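You operate a simulated robot arm through the tools that you are given. There is no shell and no other tool. Be economical: measure what you need, move in short steps, check, and stop when the job is done.

You run a simulated robot arm. Do the job below in one go: nothing can be reset, and whatever is moved stays where it is left.

TASK
Pull-test the docked teal carrier and put it in the green tray.
Fine: test to the load on the load card; close the grip lever first; wind the pull wheel back before you open the grip lever again. Where these are worked on the way, their far stop is far enough and under half their travel is too little: grip lever.

The check looks at the end state, three seconds after you hand in, the way a careful person would. Anything else that was tipped, shoved, dropped, spilled or broken makes it a failure.

THE ROBOT
A 7-joint arm with a two-finger parallel gripper, fixed in place. Base frame: the origin is at the foot of the arm, x ahead of it, y to its left, z up; the work surface is at about z = 90. Units: cm, rad, N and s.
With the tool pointing down near the work surface it reaches from about 30 to 68 cm from the base axis. Its first joint turns from -1.152 to 1.152 rad. Payload 1.57 kg.
Tool frame: the origin (TCP) lies between the finger pads and is the grasp point; the fingertips stand 3 cm ahead of it; z points along the fingers, y is the line along which they close. Largest opening 11 cm; finger width 2.4, thickness 1.2; the body of the gripper, 4.8 by 11.2 cm, starts 7.8 cm behind the TCP.
Orientation is that of the tool frame in the base frame, as a unit quaternion [w, x, y, z]. With the fingers straight down and closing along the base's y, the tool's x points along the base's -x, its y along +y and its z along -z.

THE INTERFACE
- The arm moves only by the tool step_arm. Its argument "motion" is one flat list of numbers, 7 for each row, row after row: the shift along the base's x, y, z in units of 30 mm (1.0 is 30 mm), then the turn, a rotation vector about the base's x, y, z in units of 4 degrees (1.0 is 4 degrees), then the gripper command, from -1 (shut) to 1 (fully open), values between in proportion. In form: [tx, ty, tz, wx, wy, wz, gripper, tx, ty, tz, wx, wy, wz, gripper, ...]. A call has 1 to 12 rows; each row shifts and turns the commanded pose from where the row before left it. A call with a number of a shift or a turn outside -1 to 1 is refused whole. A row lasts 0.2 s, in which the tool goes at most 5 cm and 0.15 rad; a call with a longer step from one row to the next is refused whole, and so is a gripper value outside its range. Where a pose cannot be reached the arm comes as near as it can. A force on the tool above 70 N (or 10 N above the force at the start of the call, whichever is more), or a blocked arm, ends the call early, and 0.2 s more pass. Each finger travels about 10.8 cm/s and halts on what it meets, pressing with about 20 N; the grip force reading is that of the motor and also rises with nothing between the fingers. The clock runs only during rows and for 0.2 s after the last one: add rows that do not move to give the fingers time. It gives the time, the measured TCP pose, the force on the tool (base axes), the opening and the grip force at its end, in the units of the frame above (readings bear some noise), with the torque about the TCP (base axes, N m) and any sound that the robot's microphone picked up, and new pictures: "pictures" is both (left out), scene, wrist or none.
- Cameras (640 x 400 px; columns grow to the right, rows downward): "scene" is fixed at [16.48, -39.14, 140.05]; the picture's right is [0.78, -0.63, 0.00], its down [-0.38, -0.47, -0.80] and it looks along [0.50, 0.62, -0.61] (base axes); focal length 215 px, centre (320, 200). "wrist" rides on the gripper at [7, 1.6, -14.1] in the tool frame; the picture's right is [-0.23, 0.97, 0.00], its down [-0.86, -0.20, -0.48] and it looks along [-0.47, -0.11, 0.88] (tool axes); focal length 222 px, centre (320, 200). There is no depth. A picture from a camera that has moved, and an enlarged one, comes with that camera's place and axes in the base frame and with its lens.
- enlarge(camera, box): a new picture of the part [left, top, right, bottom] of that camera's present view, enlarged. The clock stands still meanwhile.
- close_job(): hands the job in; it is judged then, once.

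Work in short steps. Places have to be worked out from the pictures, the camera data and where the tool is seen: move nearer, look again, correct. Check each grasp and each placing, and mend what went wrong. You have 120 turns and 200 pictures in all, those below and enlarged ones among them. Open the gripper and draw the arm clear of the work before you hand the job in, unless the task says otherwise; then end with one line.

The tools are called after "Call:" as name(argument=value, ...) on one line, values as JSON. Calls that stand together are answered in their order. step_arm: Moves the arm, as the interface text tells. Its arguments: {"type":"object","properties":{"motion":{"type":"array","items":{"type":"number"}},"pictures":{"type":"string","enum":["both","scene","wrist","none"]}},"required":["motion"]} The other tools are called the same way: enlarge (camera, box) takes an enlarged picture of a part of a camera's view; close_job () hands the job in.

At the start:

```text
clock: 0.0
eef_pos: [42.31, 3.9, 126.98]
ee_rot: [0.0, -0.001, 1.0, 0.0]
force: [-0.2, 0.7, -0.6]
moment: [-0.04, -0.01, 0.03]
opening: 10.98
grasp_force: 0.2
```

scene: 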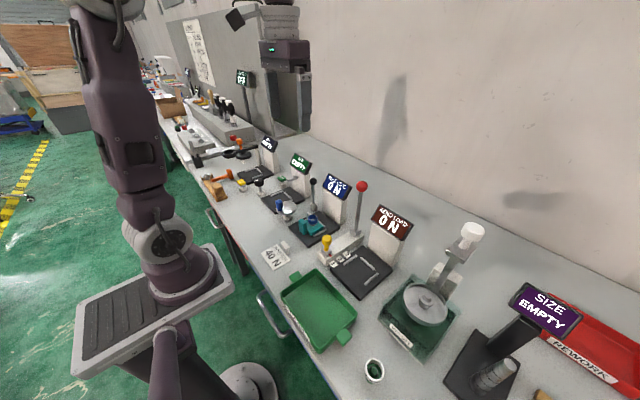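
wrist: 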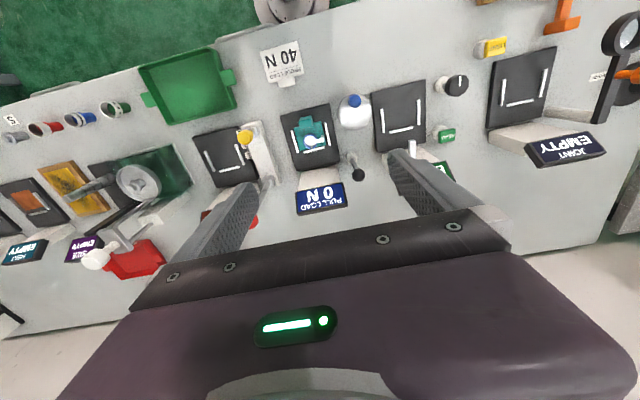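

I start by looking closely at the station with the teal carrier, the load card and the tray.

Call:
enlarge(camera="scene", box=[230, 130, 420, 300])

Call:
enlarge(camera="wrist", box=[180, 30, 480, 220])

```text
2.35 times, centred on (325, 215) of scene
camera zoom: at [16.48, -39.14, 140.05], right [0.78, -0.63, 0.0], down [-0.38, -0.47, -0.8], along [0.5, 0.62, -0.61], focal length 506 px, centre (308, 165)
```

zoom: 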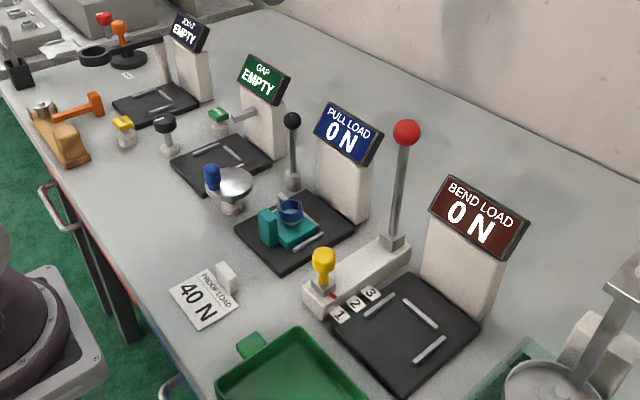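

```text
2.11 times, centred on (330, 125) of wrist
camera zoom: at [35.24, 5.58, 140.99], right [0.23, 0.97, 0.0], down [0.86, -0.2, 0.48], along [0.47, -0.11, -0.88], focal length 468 px, centre (299, 358)
```

zoom: 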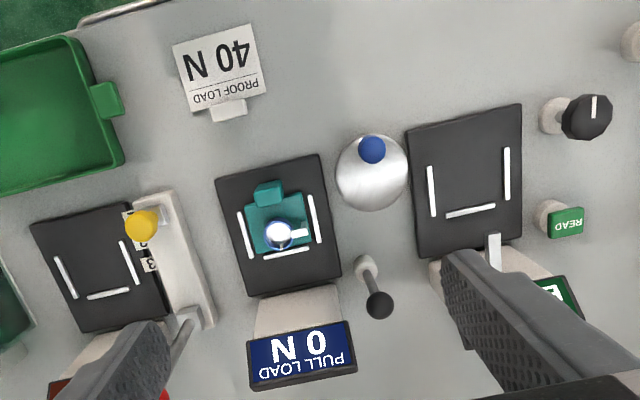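

The pull station sits at about (46, 1): blue-knobbed wheel near (42.5, 10.6), knob about (40, 10.7, 97), and the black-ball grip lever near (52.3, 8.9), ball z about 102. The card says 40 N. I go lower for a closer look.

Call:
step_arm(motion=[0, 0.3, -1, 0, 0, 0, 1, 0, 0.3, -1, 0, 0, 0, 1, 0, 0, -1, 0, 0, 0, 1, 0, 0, -0.6, 0, 0, 0, 1, 0, 0, 0, 0, 0, 0, 1], pictures="both")

```text
clock: 1.2
eef_pos: [42.3, 5.8, 116.09]
ee_rot: [0.001, -0.001, 1.0, 0.001]
force: [0.5, 0.2, -0.7]
moment: [-0.02, 0.0, -0.01]
opening: 10.97
grasp_force: 0.1
camera wrist: at [35.23, 7.43, 130.12], right [0.22, 0.97, 0.0], down [0.86, -0.2, 0.48], along [0.47, -0.11, -0.88], focal length 222 px, centre (320, 200)
```

scene: 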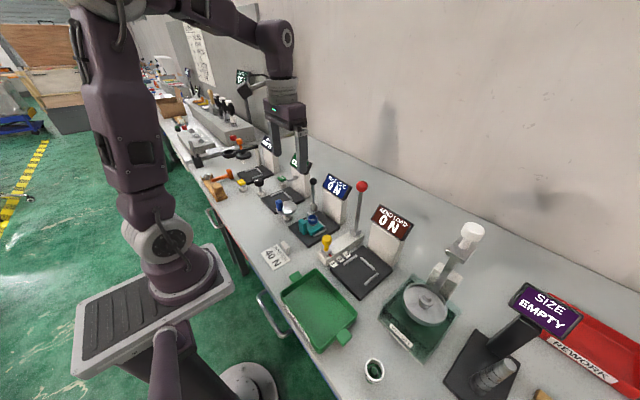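
wrist: 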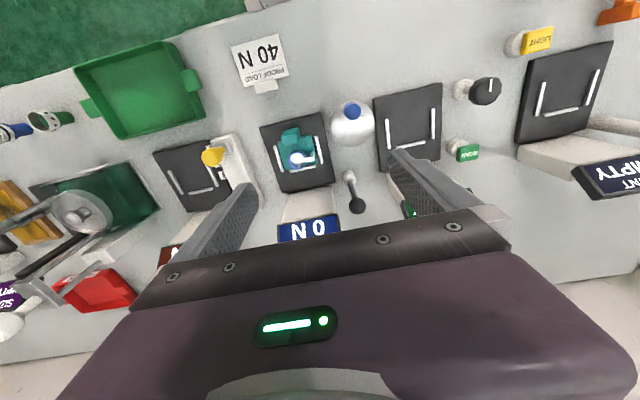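

Call:
enlarge(camera="wrist", box=[240, 85, 400, 225])

Call:
enlarge(camera="scene", box=[260, 165, 360, 250])

```text
2.86 times, centred on (320, 155) of wrist
camera zoom: at [35.23, 7.43, 130.12], right [0.22, 0.97, 0.0], down [0.86, -0.2, 0.48], along [0.47, -0.11, -0.88], focal length 635 px, centre (320, 329)
```

zoom: 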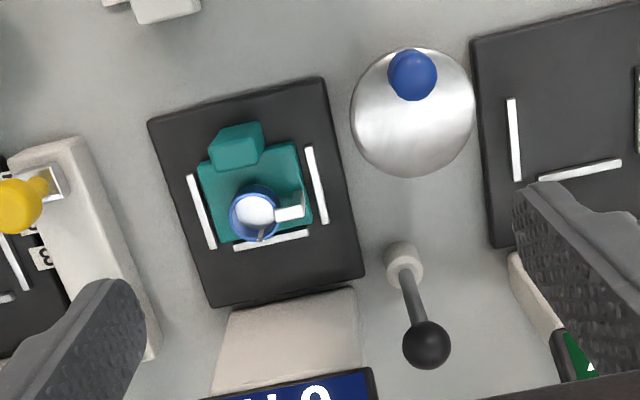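

```text
4.71 times, centred on (310, 208) of scene
camera zoom: at [16.48, -39.14, 140.05], right [0.78, -0.63, 0.0], down [-0.38, -0.47, -0.8], along [0.5, 0.62, -0.61], focal length 1012 px, centre (367, 165)
```

zoom: 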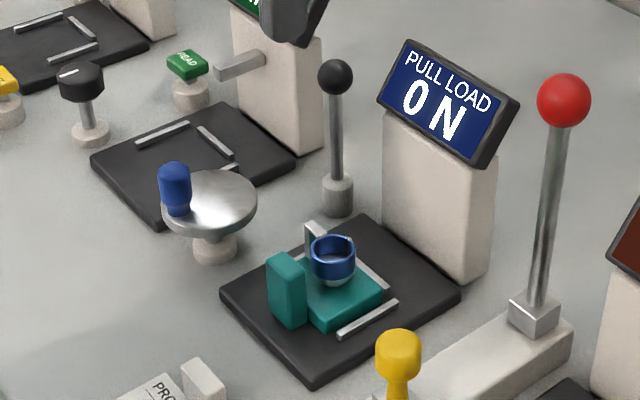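

Now I put partly open fingers above the lever ball (52.3, 8.9, 102).

Call:
step_arm(motion=[1, 0.35, 0, 0, 0, 0, -0.3, 1, 0.35, 0, 0, 0, 0, -0.3, 1, 0.33, 0, 0, 0, 0, -0.3, 0.33, 0, 0, 0, 0, 0, -0.3, 0, 0, -1, 0, 0, 0, -0.3, 0, 0, -0.9, 0, 0, 0, -0.3, 0, 0, 0, 0, 0, 0, -0.3], pictures="both")

```text
clock: 2.8
eef_pos: [52.2, 8.68, 110.47]
ee_rot: [0.0, -0.001, 1.0, 0.0]
force: [-0.4, -0.8, 0.2]
moment: [0.0, -0.02, -0.01]
opening: 3.83
grasp_force: 0.1
camera wrist: at [45.2, 10.42, 124.49], right [0.23, 0.97, 0.0], down [0.86, -0.2, 0.48], along [0.47, -0.11, -0.88], focal length 222 px, centre (320, 200)
```

scene: 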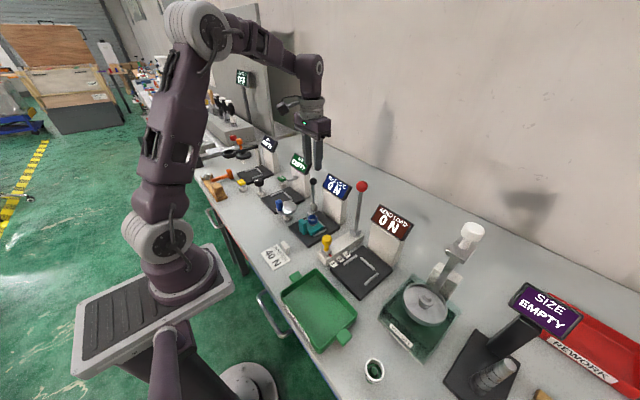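
wrist: 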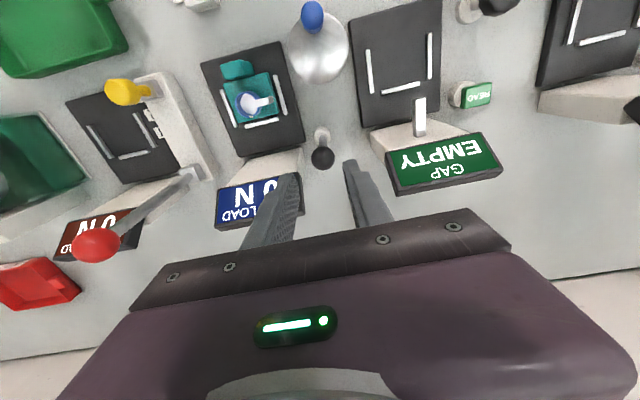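

The ball recomputes to (52.5, 8.9). I descend around it.

Call:
step_arm(motion=[0.1, 0.07, -1, 0, 0, 0, -0.3, 0, 0, -1, 0, 0, 0, -0.3, 0, 0, -0.8, 0, 0, 0, -0.3, 0, 0, 0, 0, 0, 0, -0.3], pictures="both")

```text
clock: 3.5
eef_pos: [52.37, 8.96, 104.33]
ee_rot: [0.004, -0.001, 1.0, -0.001]
force: [-21.9, 0.7, 28.9]
moment: [-0.85, 0.3, -0.65]
opening: 3.77
grasp_force: 0.1
stopped in row 3: the force on the tool passed its limit at 118 N (the readings are from after the stop); the commanded pose is now the measured one
camera wrist: at [45.29, 10.65, 118.25], right [0.22, 0.97, 0.0], down [0.85, -0.2, 0.49], along [0.47, -0.11, -0.87], focal length 222 px, centre (320, 200)
```

scene: 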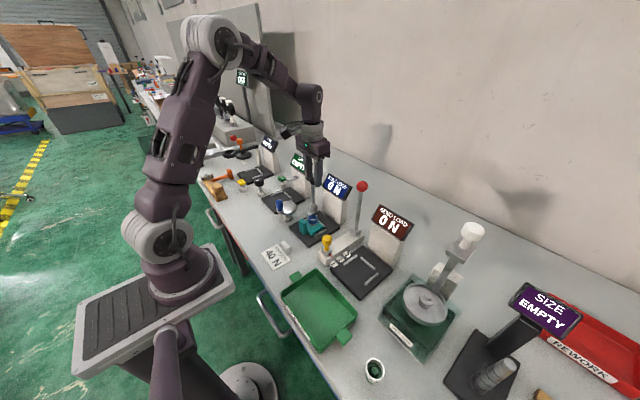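
wrist: 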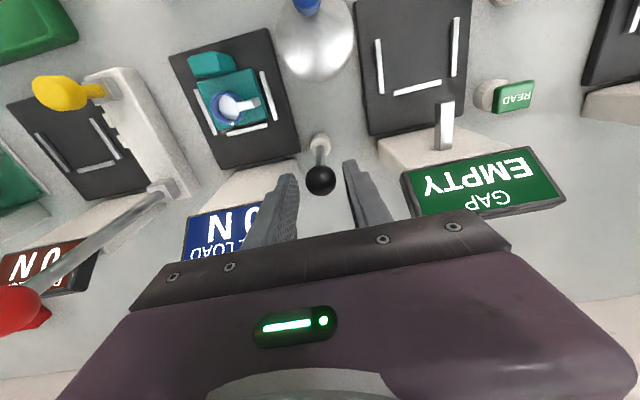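

The -y finger touched the edge of the display housing. I back straight up and check that nothing was disturbed; then I'll turn the gripper to close along x.

Call:
step_arm(motion=[0, 0.1, 1, 0, 0, 0, -0.3, 0, 0, 1, 0, 0, 0, -0.3, 0, 0, 0.5, 0, 0, 1, -0.3, 0, 0, 0, 0, 0, 1, -0.3, 0, 0, 0, 0, 0, 1, -0.3, 0, 0, 0, 0, 0, 1, -0.3, 0, 0, 0, 0, 0, 1, -0.3, 0, 0, 0, 0, 0, 1, -0.3, 0, 0, 0, 0, 0, 1, -0.3, 0, 0, 0, 0, 0, 1, -0.3, 0, 0, 0, 0, 0, 1, -0.3, 0, 0, 0, 0, 0, 1, -0.3], pictures="scene")

Call:
enlarge(camera="scene", box=[260, 165, 360, 250])

Call:
step_arm(motion=[0, 0, 0, 0, 0, 1, -0.3, 0, 0, 0, 0, 0, 1, -0.3, 0, 0, 0, 0, 0, 1, -0.3, 0, 0, 0, 0, 0, 1, -0.3, 0, 0, 0, 0, 0, 1, -0.3, 0, 0, 0, 0, 0, 1, -0.3, 0, 0, 0, 0, 0, 1, -0.3, 0, 0, 0, 0, 0, 1, -0.3, 0, 0, 0, 0, 0, 1, -0.3, 0, 0, 0, 0, 0, 1, -0.3, 0, 0, 0, 0, 0, 1, -0.3, 0, 0, 0, 0, 0, 1, -0.3], pictures="both")

```text
clock: 6.1
eef_pos: [52.74, 9.35, 111.63]
ee_rot: [0.005, -0.344, 0.939, 0.002]
force: [-0.1, 0.0, 0.6]
moment: [-0.02, -0.01, 0.0]
opening: 3.85
grasp_force: 0.1
```

scene: 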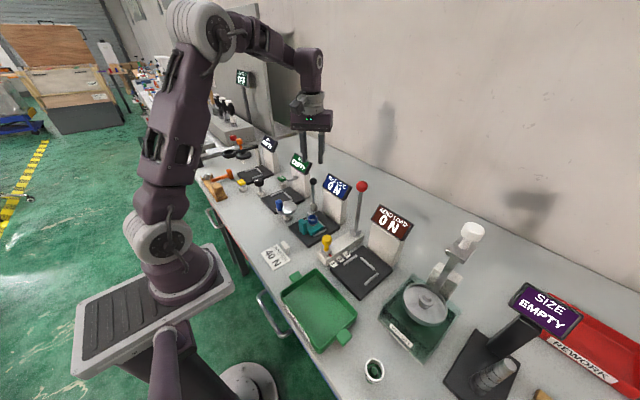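

```text
4.71 times, centred on (310, 208) of scene
camera zoom: at [16.48, -39.14, 140.05], right [0.78, -0.63, 0.0], down [-0.38, -0.47, -0.8], along [0.5, 0.62, -0.61], focal length 1012 px, centre (367, 165)
```

zoom: 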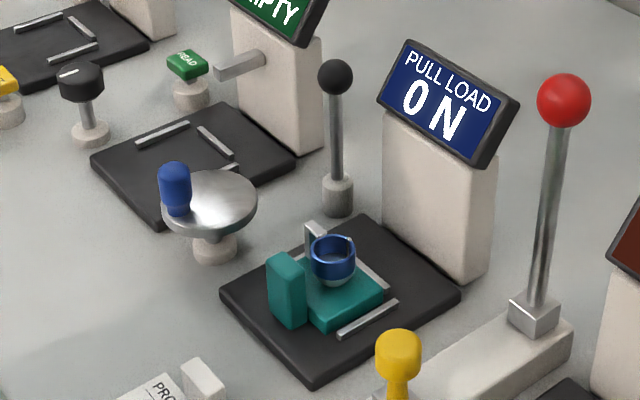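

```text
clock: 8.7
eef_pos: [52.72, 9.23, 111.7]
ee_rot: [0.004, -0.697, 0.717, 0.004]
force: [0.1, -0.9, 0.7]
moment: [0.05, 0.01, -0.03]
opening: 3.86
grasp_force: 0.0
camera wrist: at [50.72, 2.21, 125.58], right [-0.97, 0.26, 0.0], down [0.23, 0.84, 0.49], along [0.12, 0.47, -0.87], focal length 222 px, centre (320, 200)
```

scene: 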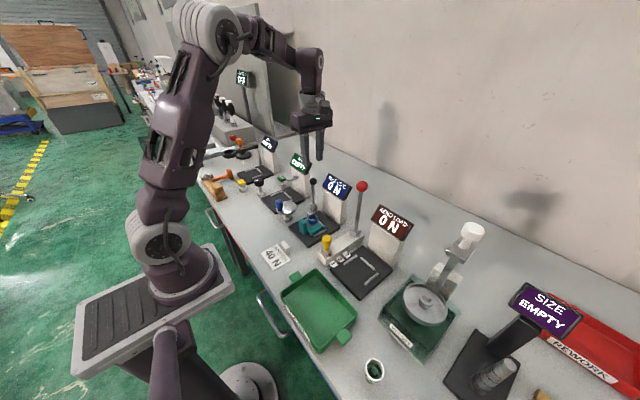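
wrist: 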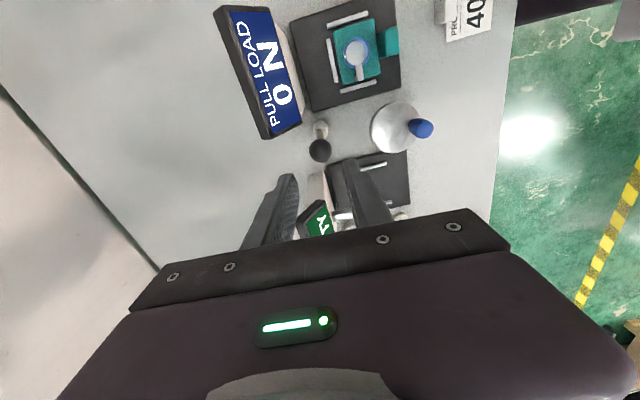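

Nothing moved. The gripper now closes along x and the ball is at (52.4, 9.0). I descend again.

Call:
step_arm(motion=[-0.09, -0.04, -1, 0, 0, 0, -0.3, 0, 0, -1, 0, 0, 0, -0.3, 0, 0, -0.6, 0, 0, 0, -0.3, 0, 0, -0.5, 0, 0, 0, -0.3, 0, 0, 0, 0, 0, 0, -0.3], pictures="wrist")

```text
clock: 9.9
eef_pos: [52.48, 9.09, 102.3]
ee_rot: [0.004, -0.696, 0.718, 0.003]
force: [0.1, 0.0, 1.3]
moment: [-0.01, -0.01, 0.0]
opening: 3.84
grasp_force: 0.0
camera wrist: at [50.61, 2.04, 116.26], right [-0.97, 0.26, 0.0], down [0.23, 0.84, 0.49], along [0.12, 0.47, -0.87], focal length 222 px, centre (320, 200)
```

wrist: 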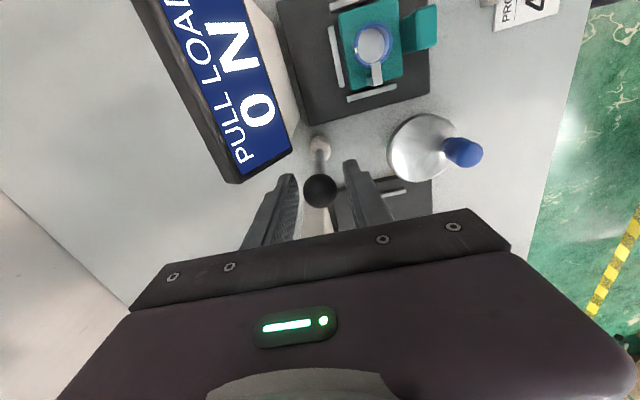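

Clear of the housing, ball between the pads. I close on it.

Call:
step_arm(motion=[0, 0, 0, 0, 0, 0, -1, 0, 0, 0, 0, 0, 0, -1, 0, 0, 0, 0, 0, 0, -1], pictures="none")

Call:
step_arm(motion=[0.3, 0, 0, 0, 0, 0, -1, 0, 0, 0, 0, 0, 0, -1], pictures="none")

```text
clock: 10.7
eef_pos: [52.46, 9.05, 102.35]
ee_rot: [0.004, -0.696, 0.718, 0.004]
force: [-0.3, 0.1, -4.7]
moment: [0.03, 0.0, 0.0]
opening: 2.5
grasp_force: 36.5
```

```text
clock: 11.3
eef_pos: [53.28, 8.95, 102.36]
ee_rot: [0.003, -0.696, 0.718, 0.003]
force: [-3.0, -1.6, 0.9]
moment: [-0.35, 0.34, 0.02]
opening: 2.52
grasp_force: 36.6
```

It yields a little along +x with about 3 N; I try -x, then y, to find the direction of free travel.

Call:
step_arm(motion=[-0.6, 0, 0, 0, 0, 0, -1, 0, 0, 0, 0, 0, 0, -1], pictures="none")

Call:
step_arm(motion=[0.3, 0.3, 0, 0, 0, 0, -1, 0, 0, 0, 0, 0, 0, -1], pictures="none")

Call:
step_arm(motion=[0, -0.6, 0, 0, 0, 0, -1, 0, 0, 0, 0, 0, 0, -1], pictures="both")

```text
clock: 11.9
eef_pos: [52.32, 9.17, 102.47]
ee_rot: [0.012, -0.695, 0.719, -0.001]
force: [63.5, -4.2, -15.8]
moment: [-0.19, -0.08, -0.04]
opening: 2.53
grasp_force: 36.9
```

```text
clock: 12.5
eef_pos: [52.55, 9.64, 102.38]
ee_rot: [0.003, -0.697, 0.717, 0.003]
force: [22.4, -26.9, 4.9]
moment: [-0.25, -0.11, 0.06]
opening: 2.5
grasp_force: 36.5
```

```text
clock: 13.1
eef_pos: [52.38, 8.55, 102.36]
ee_rot: [0.006, -0.697, 0.717, 0.005]
force: [16.1, 26.0, 1.7]
moment: [0.18, -0.05, 0.01]
opening: 2.57
grasp_force: 36.4
camera wrist: at [50.51, 1.52, 116.29], right [-0.97, 0.26, 0.0], down [0.22, 0.84, 0.49], along [0.12, 0.48, -0.87], focal length 222 px, centre (320, 200)
```

scene: 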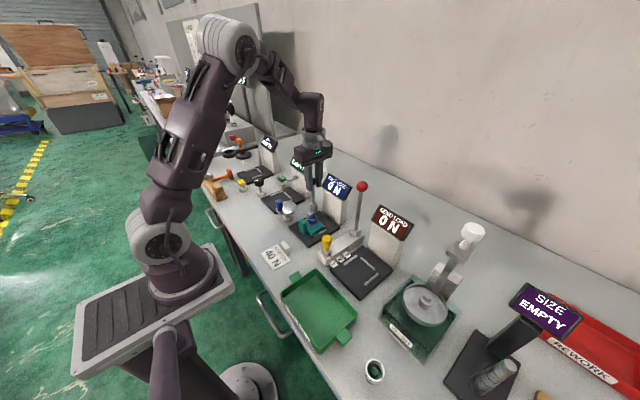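
wrist: 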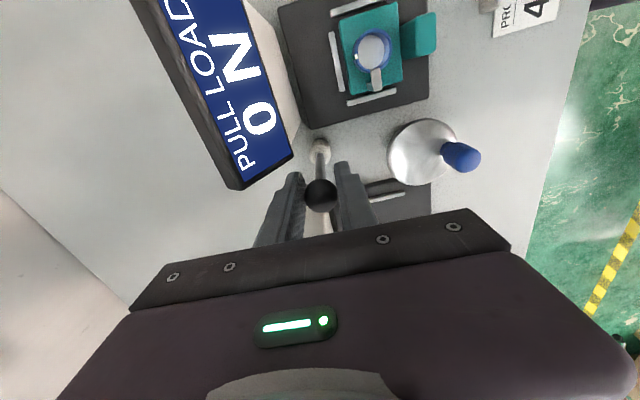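

Only +x gives: the lever swings forward toward +x. I open, drop to z 99.5 and push the stem with the -x finger, watching the force.

Call:
step_arm(motion=[0, 0.15, 0, 0, 0, 0, -0.2, 0, 0, 0, 0, 0, 0, -0.2, 0, 0, -0.9, 0, 0, 0, -0.2, 0.5, 0, 0, 0, 0, 0, -0.2, 0.3, 0, 0, 0, 0, 0, -0.2, 0.3, 0, 0, 0, 0, 0, -0.2, 0.3, 0, 0, 0, 0, 0, -0.2, 0, 0, 0, 0, 0, 0, -0.2], pictures="both")

```text
clock: 14.9
eef_pos: [56.59, 8.65, 99.58]
ee_rot: [0.006, -0.695, 0.719, 0.004]
force: [-0.9, 0.2, 1.6]
moment: [0.02, 0.22, 0.01]
opening: 4.66
grasp_force: 1.9
camera wrist: at [54.7, 1.67, 113.58], right [-0.97, 0.26, 0.0], down [0.23, 0.84, 0.49], along [0.13, 0.47, -0.87], focal length 222 px, centre (320, 200)
```

scene: 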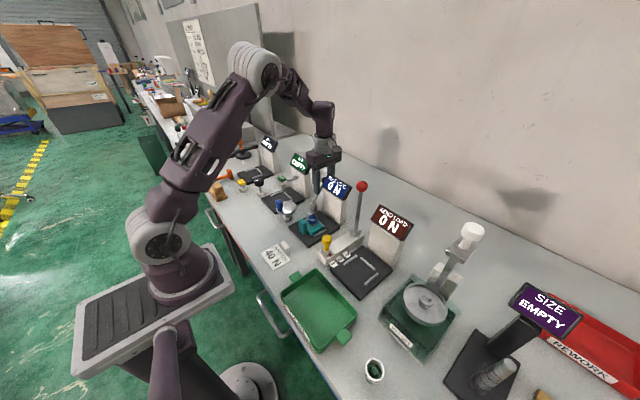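
wrist: 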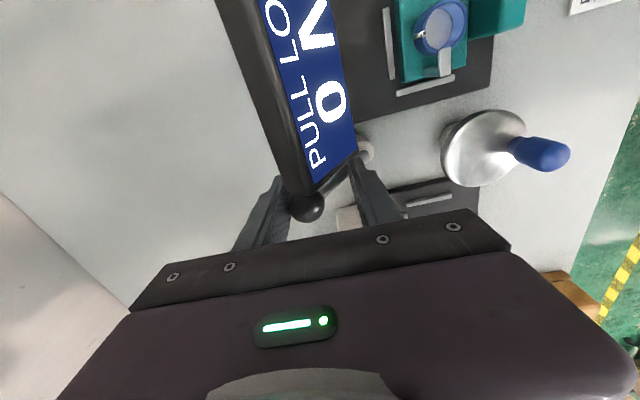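

The lever leans +x freely, nearly force-free. I continue until it stops.

Call:
step_arm(motion=[0.3, 0, 0, 0, 0, 0, -0.2, 0.3, 0, 0, 0, 0, 0, -0.2, 0.3, 0, 0, 0, 0, 0, -0.2, 0, 0, 0, 0, 0, 0, -0.2], pictures="both")

```text
clock: 15.5
eef_pos: [57.03, 8.6, 99.51]
ee_rot: [-0.008, -0.696, 0.718, 0.013]
force: [-18.2, -1.5, 31.5]
moment: [0.16, 2.35, -0.17]
opening: 4.47
grasp_force: 45.3
stopped in row 2: the force on the tool passed its limit at 80 N (the readings are from after the stop); the commanded pose is now the measured one
camera wrist: at [55.56, 1.76, 113.62], right [-0.97, 0.26, 0.03], down [0.24, 0.85, 0.48], along [0.1, 0.47, -0.88], focal length 222 px, centre (320, 200)
```

scene: 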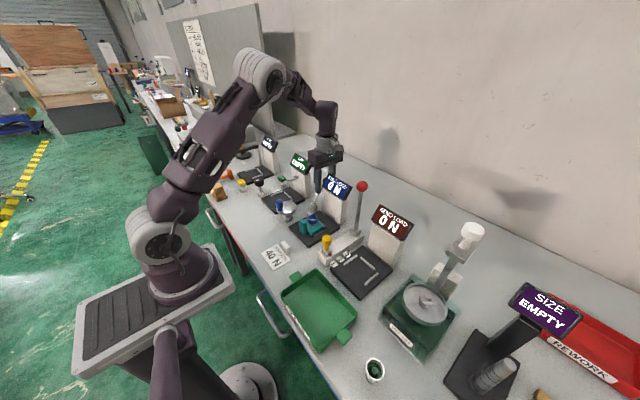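
wrist: 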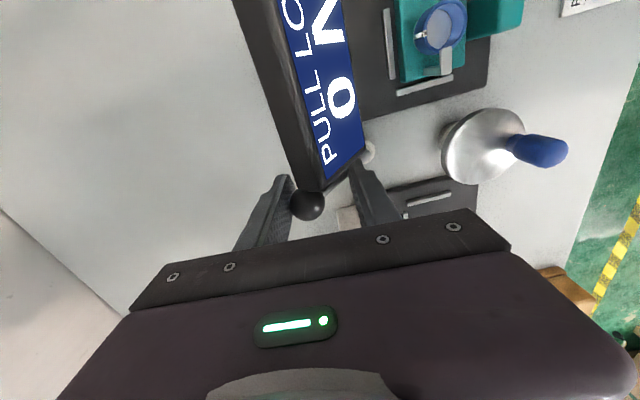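

It hit a hard stop at about 40° of lean (ball now near (58, 8.8, 100.5)). I ease off, rise and look at whether the lever stays and what the clamp looks like.

Call:
step_arm(motion=[-0.3, 0, 0, 0, 0, 0, 0, 0, 0, 0, 0, 0, 0, 0.1, 0, 0, 1, 0, 0, 0, 0.1, 0, 0, 1, 0, 0, 0, 0.1, 0, 0, 1, 0, 0, 0, 0.1, 0, 0, 0.5, 0, 0, 0, 0.1, 0, 0, 0, 0, 0, 0, 0], pictures="both")

Call:
enlarge(camera="scene", box=[260, 165, 360, 250])

```text
clock: 17.1
eef_pos: [56.24, 8.65, 109.95]
ee_rot: [-0.007, -0.695, 0.718, 0.013]
force: [-0.5, -0.1, 0.5]
moment: [0.01, 0.01, 0.0]
opening: 5.51
grasp_force: 0.0
camera wrist: at [54.65, 1.75, 124.02], right [-0.97, 0.26, 0.03], down [0.24, 0.85, 0.48], along [0.1, 0.47, -0.88], focal length 222 px, centre (320, 200)
```

scene: 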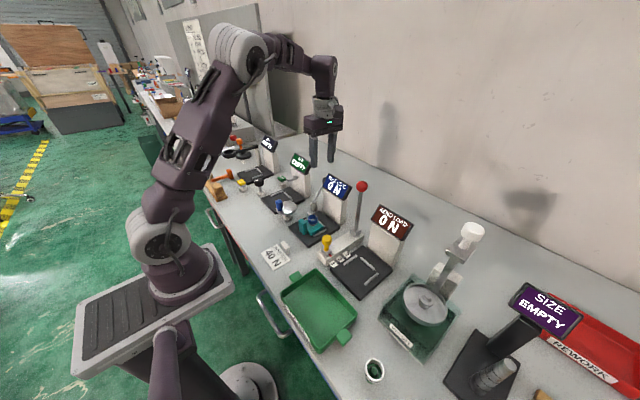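
wrist: 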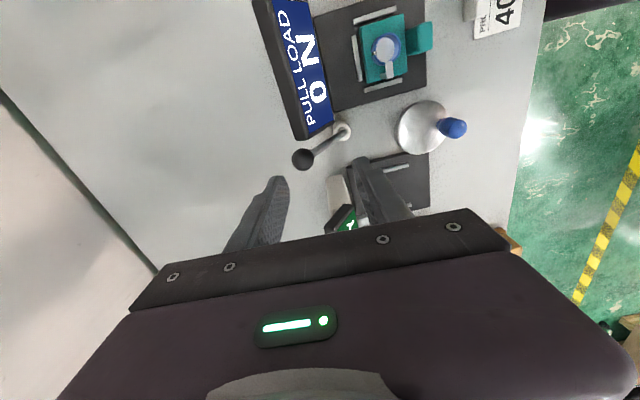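

```text
4.71 times, centred on (310, 208) of scene
camera zoom: at [16.48, -39.14, 140.05], right [0.78, -0.63, 0.0], down [-0.38, -0.47, -0.8], along [0.5, 0.62, -0.61], focal length 1012 px, centre (367, 165)
```

zoom: 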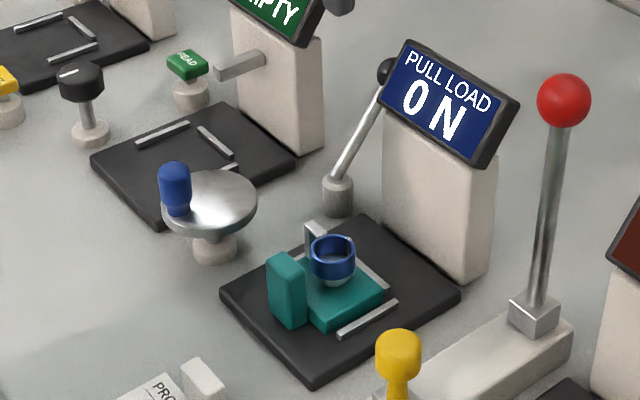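

The lever stays at its far stop. Next the pull wheel: I move above the knob (40, 10.7) while turning the gripper back to close along y.

Call:
step_arm(motion=[0, 0, 0.5, 0, 0, -1, -0.3, -1, 0.1, 0.2, 0, 0, -1, -0.3, -1, 0.1, 0, 0, 0, -1, -0.3, -1, 0.1, 0, 0, 0, -1, -0.3, -1, 0.1, 0, 0, 0, -1, -0.3, -1, 0.1, 0, 0, 0, -1, -0.3, -0.4, 0.1, 0, 0, 0, -1, -0.3, 0, 0, 0, 0, 0, -1, -0.3, 0, 0, 0, 0, 0, -1, -0.3, 0, 0, 0, 0, 0, -1, -0.3, 0, 0, 0, 0, 0, -1, -0.3, 0, 0, 0, 0, 0, -1, -0.3], pictures="none")

Call:
step_arm(motion=[0, 0, 0, 0, 0, -1, -0.3, 0, 0, 0, 0, 0, -1, -0.3, 0, 0, 0, 0, 0, -1, -0.3, 0, 0, 0, 0, 0, -1, -0.3, 0, 0, 0, 0, 0, -1, -0.3, 0, 0, 0, 0, 0, -1, -0.3, 0, 0, 0, 0, 0, -1, -0.3, 0, 0, 0, 0, 0, -1, -0.3, 0, 0, 0, 0, 0, -1, -0.3, 0, 0, 0, 0, 0, -1, -0.3, 0, 0, 0, 0, 0, 0, -0.3], pictures="wrist")

```text
clock: 19.7
eef_pos: [40.09, 10.47, 112.07]
ee_rot: [-0.003, -0.343, 0.939, 0.016]
force: [-0.2, 0.0, -0.2]
moment: [-0.02, 0.01, -0.04]
opening: 3.84
grasp_force: 0.1
```

```text
clock: 22.1
eef_pos: [40.12, 10.59, 112.05]
ee_rot: [0.003, -0.001, 1.0, 0.014]
force: [-0.7, -0.7, 0.6]
moment: [0.02, 0.01, -0.02]
opening: 3.86
grasp_force: 0.0
camera wrist: at [33.0, 11.79, 126.07], right [0.22, 0.97, 0.03], down [0.85, -0.21, 0.48], along [0.47, -0.08, -0.88], focal length 222 px, centre (320, 200)
```

wrist: 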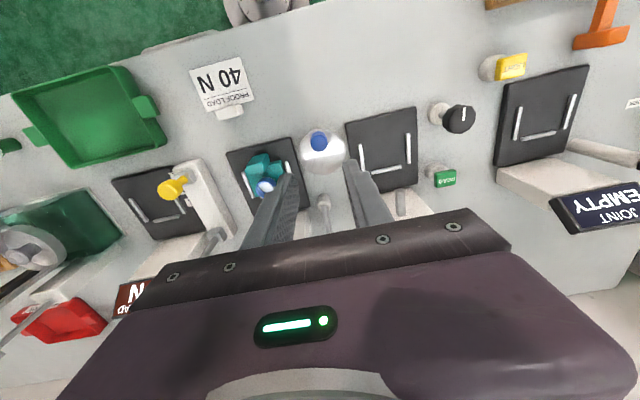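

Knob confirmed near (40.0, 10.8). I level the small tilt and descend to z 98.5 around it.

Call:
step_arm(motion=[-0.03, 0.06, -1, -0.4, 0, 0, -0.3, 0, 0, -1, 0, 0, 0, -0.3, 0, 0, -1, 0, 0, 0, -0.3, 0, 0, -1, 0, 0, 0, -0.3, 0, 0, -0.5, 0, 0, 0, -0.3, 0, 0, 0, 0, 0, 0, -0.3], pictures="both")

Call:
enlarge(camera="wrist", box=[220, 100, 420, 240])

```text
clock: 23.5
eef_pos: [39.97, 10.78, 98.5]
ee_rot: [0.002, -0.002, 1.0, 0.0]
force: [0.3, 0.2, -0.2]
moment: [0.0, 0.0, -0.03]
opening: 3.86
grasp_force: 0.1
camera wrist: at [32.88, 12.44, 112.52], right [0.22, 0.97, 0.0], down [0.85, -0.2, 0.48], along [0.47, -0.11, -0.88], focal length 222 px, centre (320, 200)
```

scene: 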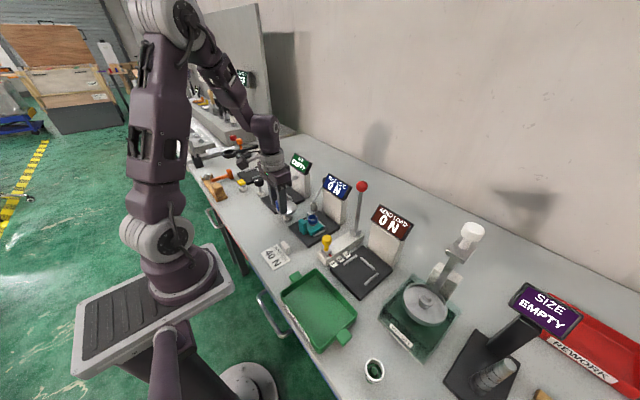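
wrist: 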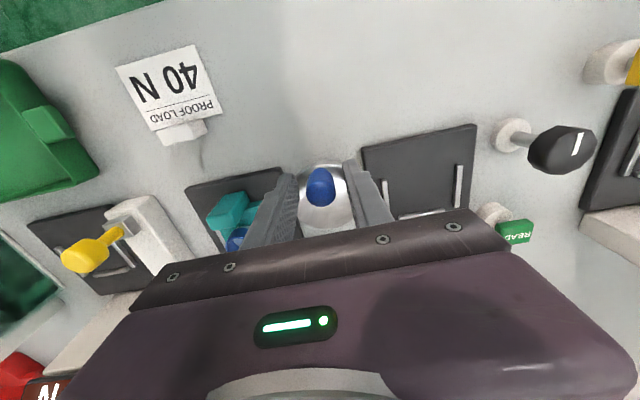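

```text
2.86 times, centred on (320, 170) of wrist
camera zoom: at [32.88, 12.44, 112.52], right [0.22, 0.97, 0.0], down [0.85, -0.2, 0.48], along [0.47, -0.11, -0.88], focal length 635 px, centre (320, 286)
```

zoom: 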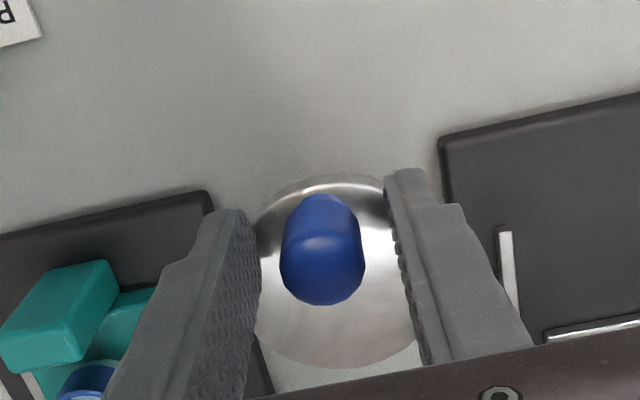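

Knob sits between the fingers. I close and try a small turn: from angle 180° (knob at -x of center) moving toward +y (clockwise from above).

Call:
step_arm(motion=[0, 0, 0, 0, 0, 0, -1, 0, 0, 0, 0, 0, 0, -1, 0, 0, 0, 0, 0, 0, -1], pictures="none")

Call:
step_arm(motion=[0.02, 0.2, 0, 0, 0, 0, -1, 0.05, 0.2, 0, 0, 0, 0, -1, 0, 0, 0, 0, 0, 0, -1], pictures="scene")

Call:
enlarge(camera="scene", box=[250, 165, 360, 250])

```text
clock: 24.3
eef_pos: [40.04, 10.85, 98.51]
ee_rot: [0.002, -0.002, 1.0, 0.0]
force: [-2.9, 5.9, -11.4]
moment: [-0.6, -0.86, 0.09]
opening: 2.2
grasp_force: 34.8
```

```text
clock: 25.1
eef_pos: [40.33, 11.96, 98.53]
ee_rot: [0.002, -0.001, 1.0, 0.0]
force: [-5.8, -18.1, 1.5]
moment: [0.44, -0.02, -0.44]
opening: 2.15
grasp_force: 34.8
```

scene: 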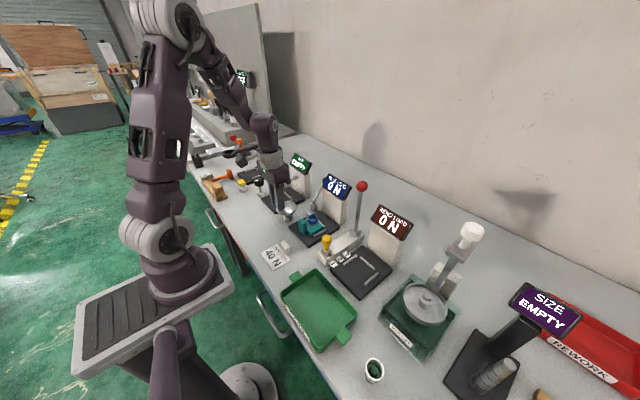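

```text
4.71 times, centred on (305, 208) of scene
camera zoom: at [16.46, -39.19, 140.04], right [0.78, -0.63, 0.0], down [-0.38, -0.47, -0.8], along [0.5, 0.62, -0.6], focal length 1012 px, centre (391, 165)
```

zoom: 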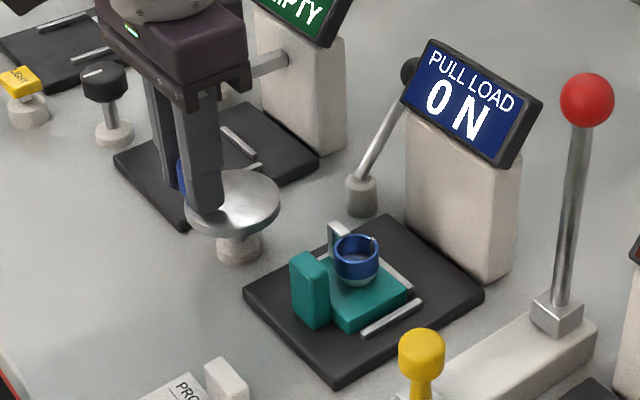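

The knob follows an arc consistent with center (42.5, 10.65), radius 2.5, display still 0 N. I continue clockwise to 90° and read again.

Call:
step_arm(motion=[0.127, 0.147, 0, 0, 0, 0, -1, 0.173, 0.133, 0, 0, 0, 0, -1, 0.2, 0.08, 0, 0, 0, 0, -1, 0.217, 0.03, 0, 0, 0, 0, -1, 0, 0, 0, 0, 0, 0, -1], pictures="wrist")

Call:
enlarge(camera="scene", box=[250, 165, 360, 250])

```text
clock: 26.3
eef_pos: [42.37, 13.15, 98.6]
ee_rot: [0.005, -0.002, 1.0, 0.002]
force: [-5.4, 3.2, 7.4]
moment: [-0.72, 0.48, -0.1]
opening: 2.18
grasp_force: 34.9
camera wrist: at [35.34, 14.8, 112.54], right [0.22, 0.97, 0.0], down [0.85, -0.2, 0.49], along [0.47, -0.1, -0.87], focal length 222 px, centre (320, 200)
```

wrist: 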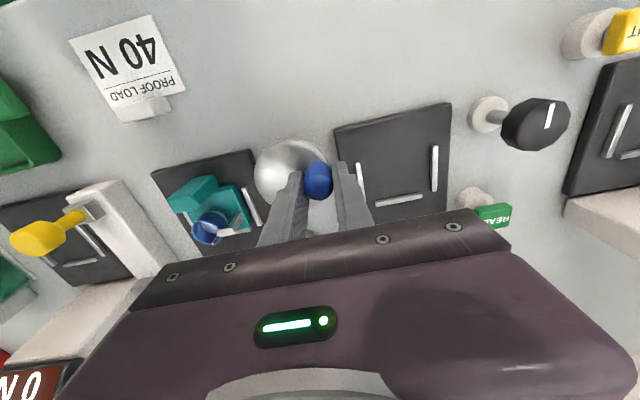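

```text
4.71 times, centred on (305, 208) of scene
camera zoom: at [16.46, -39.13, 140.06], right [0.78, -0.63, 0.0], down [-0.38, -0.47, -0.8], along [0.5, 0.62, -0.61], focal length 1012 px, centre (391, 165)
```

zoom: 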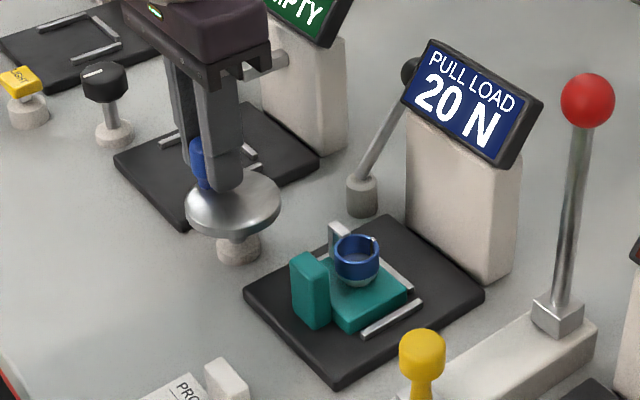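

Clockwise loads it: 20 N at 90°. I advance about 15° at a time.

Call:
step_arm(motion=[0.217, -0.03, 0, 0, 0, 0, -1, 0, 0, 0, 0, 0, 0, -1], pictures="none")

Call:
enlarge(camera="scene", box=[310, 165, 360, 210])

```text
clock: 26.9
eef_pos: [43.16, 13.26, 98.55]
ee_rot: [0.005, -0.003, 1.0, 0.001]
force: [-6.3, 25.6, 16.2]
moment: [-0.64, 0.16, -0.31]
opening: 2.06
grasp_force: 34.6
```

```text
8.89 times, centred on (335, 188) of scene
camera zoom: at [16.45, -39.07, 140.08], right [0.78, -0.63, 0.0], down [-0.38, -0.47, -0.8], along [0.5, 0.62, -0.61], focal length 1911 px, centre (187, 311)
```

zoom: 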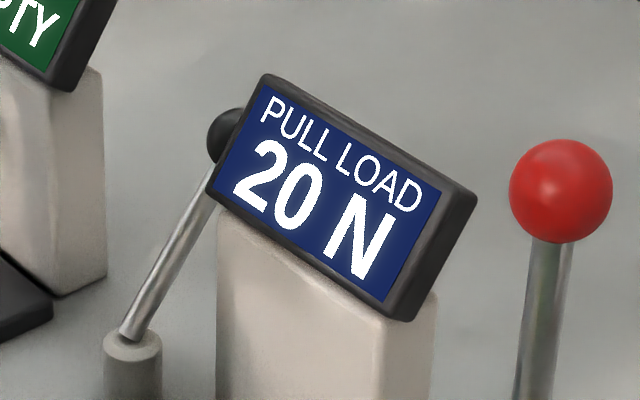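

Still 20 N; another 15°.

Call:
step_arm(motion=[0.2, -0.04, 0, 0, 0, 0, -1, 0, 0, 0, 0, 0, 0, -1], pictures="none")

Call:
enlarge(camera="scene", box=[310, 165, 360, 210])

```text
clock: 27.5
eef_pos: [43.83, 13.25, 98.45]
ee_rot: [0.006, -0.003, 1.0, 0.003]
force: [0.8, 44.0, 8.1]
moment: [-0.49, 0.37, -0.57]
opening: 2.16
grasp_force: 34.5
```

```text
8.89 times, centred on (335, 188) of scene
camera zoom: at [16.48, -39.02, 140.09], right [0.78, -0.63, 0.0], down [-0.38, -0.47, -0.8], along [0.5, 0.62, -0.61], focal length 1911 px, centre (187, 311)
```

zoom: 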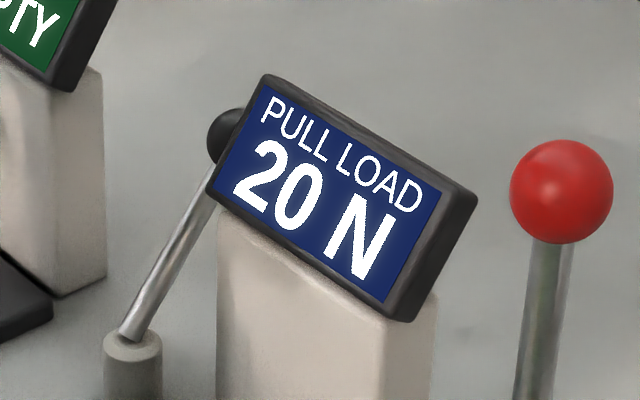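

Y force is building up, so the knob may be slipping in the grip; I look.

Call:
enlarge(camera="wrist", box=[220, 100, 420, 240])

Call:
enlarge(camera="scene", box=[260, 180, 320, 225])

```text
2.86 times, centred on (320, 170) of wrist
camera zoom: at [36.64, 14.76, 112.5], right [0.22, 0.98, 0.01], down [0.85, -0.2, 0.49], along [0.47, -0.1, -0.87], focal length 635 px, centre (320, 286)
```

zoom: 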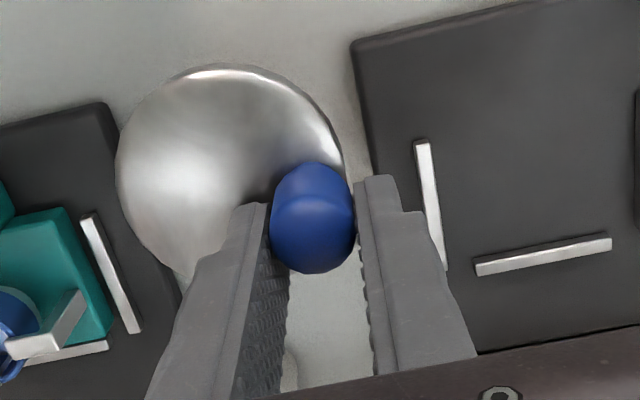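

```text
8.89 times, centred on (290, 202) of scene
camera zoom: at [16.48, -39.02, 140.09], right [0.78, -0.63, 0.0], down [-0.38, -0.47, -0.8], along [0.5, 0.62, -0.61], focal length 1911 px, centre (587, 178)
```

zoom: 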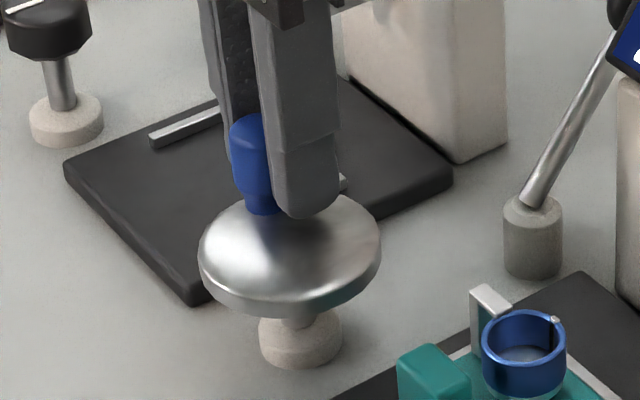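

The knob is at about (43.1, 13.2), slipping along the finger faces since they close in y while it must go in x. I release it slightly, recentre on it, and turn the gripper so it closes along the tangent.

Call:
step_arm(motion=[-0.2, 0.05, 0, 0, 0, 0, -0.35, -0.03, 0.05, 0, 0, 0, 0, -0.35, 0, 0, 0, 0, 0, 0, -0.35], pictures="wrist")

Call:
enlarge(camera="scene", box=[250, 165, 360, 250])

```text
clock: 28.3
eef_pos: [43.12, 12.99, 98.47]
ee_rot: [0.003, -0.002, 1.0, -0.001]
force: [0.3, -0.5, 0.6]
moment: [-0.01, 0.01, -0.03]
opening: 3.59
grasp_force: 0.0
camera wrist: at [35.92, 14.79, 112.42], right [0.22, 0.97, 0.0], down [0.85, -0.2, 0.48], along [0.47, -0.11, -0.88], focal length 222 px, centre (320, 200)
```

wrist: 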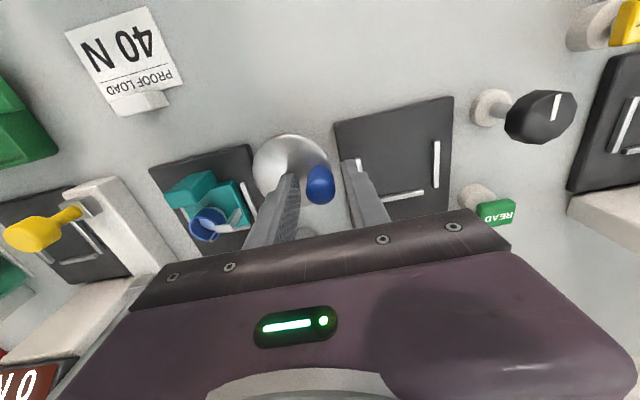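

```text
4.71 times, centred on (305, 208) of scene
camera zoom: at [16.48, -39.14, 140.05], right [0.78, -0.63, 0.0], down [-0.38, -0.47, -0.8], along [0.5, 0.62, -0.61], focal length 1012 px, centre (391, 165)
```

zoom: 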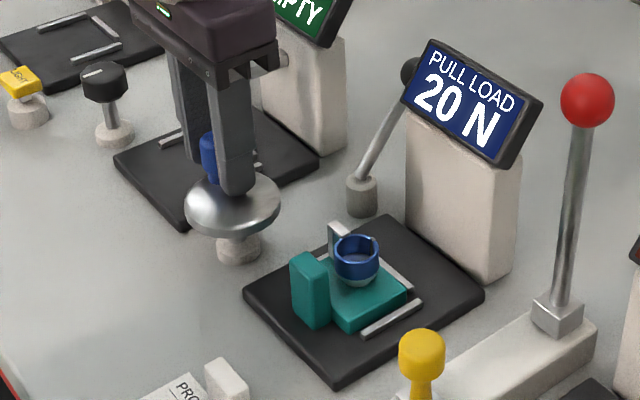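

The wheel holds 20 N on its own. Knob is at (42.8, 13.2), about 100° round. I centre on it and turn the gripper by +80°.

Call:
step_arm(motion=[-0.1, 0.06, 0.05, 0, 0, 1, -0.3, 0, 0, 0, 0, 0, 1, -0.3, 0, 0, 0, 0, 0, 1, -0.3, 0, 0, 0, 0, 0, 1, -0.3, 0, 0, 0, 0, 0, 1, -0.3, 0, 0, 0, 0, 0, 1, -0.3, 0, 0, 0, 0, 0, 1, -0.3, 0, 0, 0, 0, 0, 1, -0.3, 0, 0, 0, 0, 0, 1, -0.3, 0, 0, 0, 0, 0, 1, -0.3], pictures="none")

Call:
step_arm(motion=[0, 0, 0, 0, 0, 1, -0.3, 0, 0, 0, 0, 0, 1, -0.3, 0, 0, 0, 0, 0, 1, -0.3, 0, 0, 0, 0, 0, 1, -0.3, 0, 0, 0, 0, 0, 1, -0.3, 0, 0, 0, 0, 0, 1, -0.3, 0, 0, 0, 0, 0, 1, -0.3, 0, 0, 0, 0, 0, 1, -0.3, 0, 0, 0, 0, 0, 1, -0.3, 0, 0, 0, 0, 0, 1, -0.3, 0, 0, 0, 0, 0, 0, -0.3], pictures="wrist")

Call:
enlarge(camera="wrist", box=[220, 100, 420, 240])

```text
clock: 30.5
eef_pos: [42.54, 13.3, 98.6]
ee_rot: [0.003, -0.345, 0.939, 0.001]
force: [-0.2, 1.3, 0.7]
moment: [0.02, 0.02, 0.0]
opening: 3.85
grasp_force: 0.2
```

```text
clock: 32.9
eef_pos: [42.59, 13.35, 98.71]
ee_rot: [0.001, -0.645, 0.764, 0.002]
force: [-0.5, 0.1, -0.2]
moment: [0.0, 0.01, 0.0]
opening: 3.87
grasp_force: 0.0
camera wrist: at [39.8, 6.71, 112.65], right [-0.92, 0.39, 0.0], down [0.34, 0.81, 0.48], along [0.19, 0.45, -0.88], focal length 222 px, centre (320, 200)
```

wrist: 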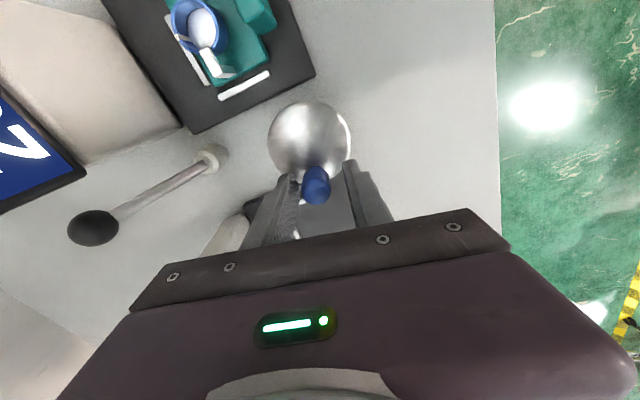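

```text
2.86 times, centred on (320, 170) of wrist
camera zoom: at [39.8, 6.71, 112.65], right [-0.92, 0.39, 0.0], down [0.34, 0.81, 0.48], along [0.19, 0.45, -0.88], focal length 635 px, centre (320, 286)
```

zoom: 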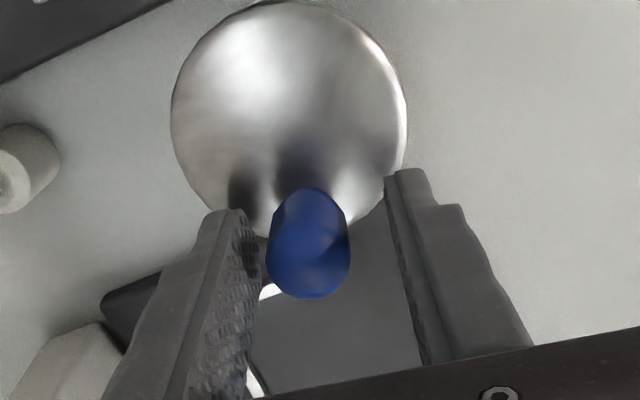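

Centred (knob ~ (42.9, 13.3), wheel centre (42.4, 10.8)). I grip and turn on 16° with the gripper yawing along.

Call:
step_arm(motion=[0.1, -0.03, -0.07, 0, 0, 0, -1, 0, 0, 0, 0, 0, 0, -1, 0, 0, 0, 0, 0, 0, -1, 0.055, -0.015, 0, 0, 0, -1, -1, 0.055, -0.02, 0, 0, 0, -1, -1, 0.055, -0.02, 0, 0, 0, -1, -1, 0.055, -0.025, 0, 0, 0, -1, -1, 0, 0, 0, 0, 0, 0, -1], pictures="none")

Call:
enlarge(camera="scene", box=[250, 165, 360, 250])

```text
clock: 34.7
eef_pos: [43.59, 13.16, 98.57]
ee_rot: [0.004, -0.531, 0.847, 0.003]
force: [1.2, 14.9, 16.5]
moment: [0.48, 0.46, -0.12]
opening: 2.19
grasp_force: 34.6
```

```text
4.71 times, centred on (305, 208) of scene
camera zoom: at [16.47, -39.1, 140.07], right [0.78, -0.63, 0.0], down [-0.38, -0.47, -0.8], along [0.5, 0.62, -0.61], focal length 1012 px, centre (391, 165)
```

zoom: 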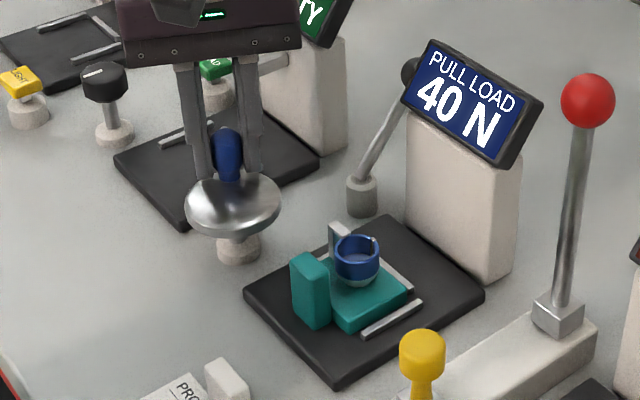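

40 N is reached. I hold a moment to see it stays there.

Call:
step_arm(motion=[0, 0, 0, 0, 0, 0, -1, 0, 0, 0, 0, 0, 0, -1, 0, 0, 0, 0, 0, 0, -1, 0, 0, 0, 0, 0, 0, -1, 0, 0, 0, 0, 0, 0, -1], pictures="none")

Call:
enlarge(camera="scene", box=[280, 165, 360, 230])

```text
clock: 35.9
eef_pos: [43.67, 13.01, 98.44]
ee_rot: [0.003, -0.532, 0.847, 0.002]
force: [11.0, 17.4, 15.1]
moment: [0.46, 0.46, 0.06]
opening: 2.2
grasp_force: 34.9
```

```text
6.15 times, centred on (320, 198) of scene
camera zoom: at [16.5, -39.1, 140.06], right [0.78, -0.63, 0.0], down [-0.38, -0.47, -0.8], along [0.5, 0.62, -0.61], focal length 1323 px, centre (320, 215)
```

zoom: 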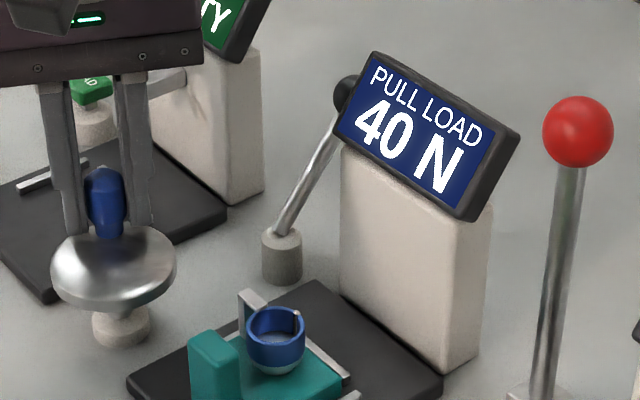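

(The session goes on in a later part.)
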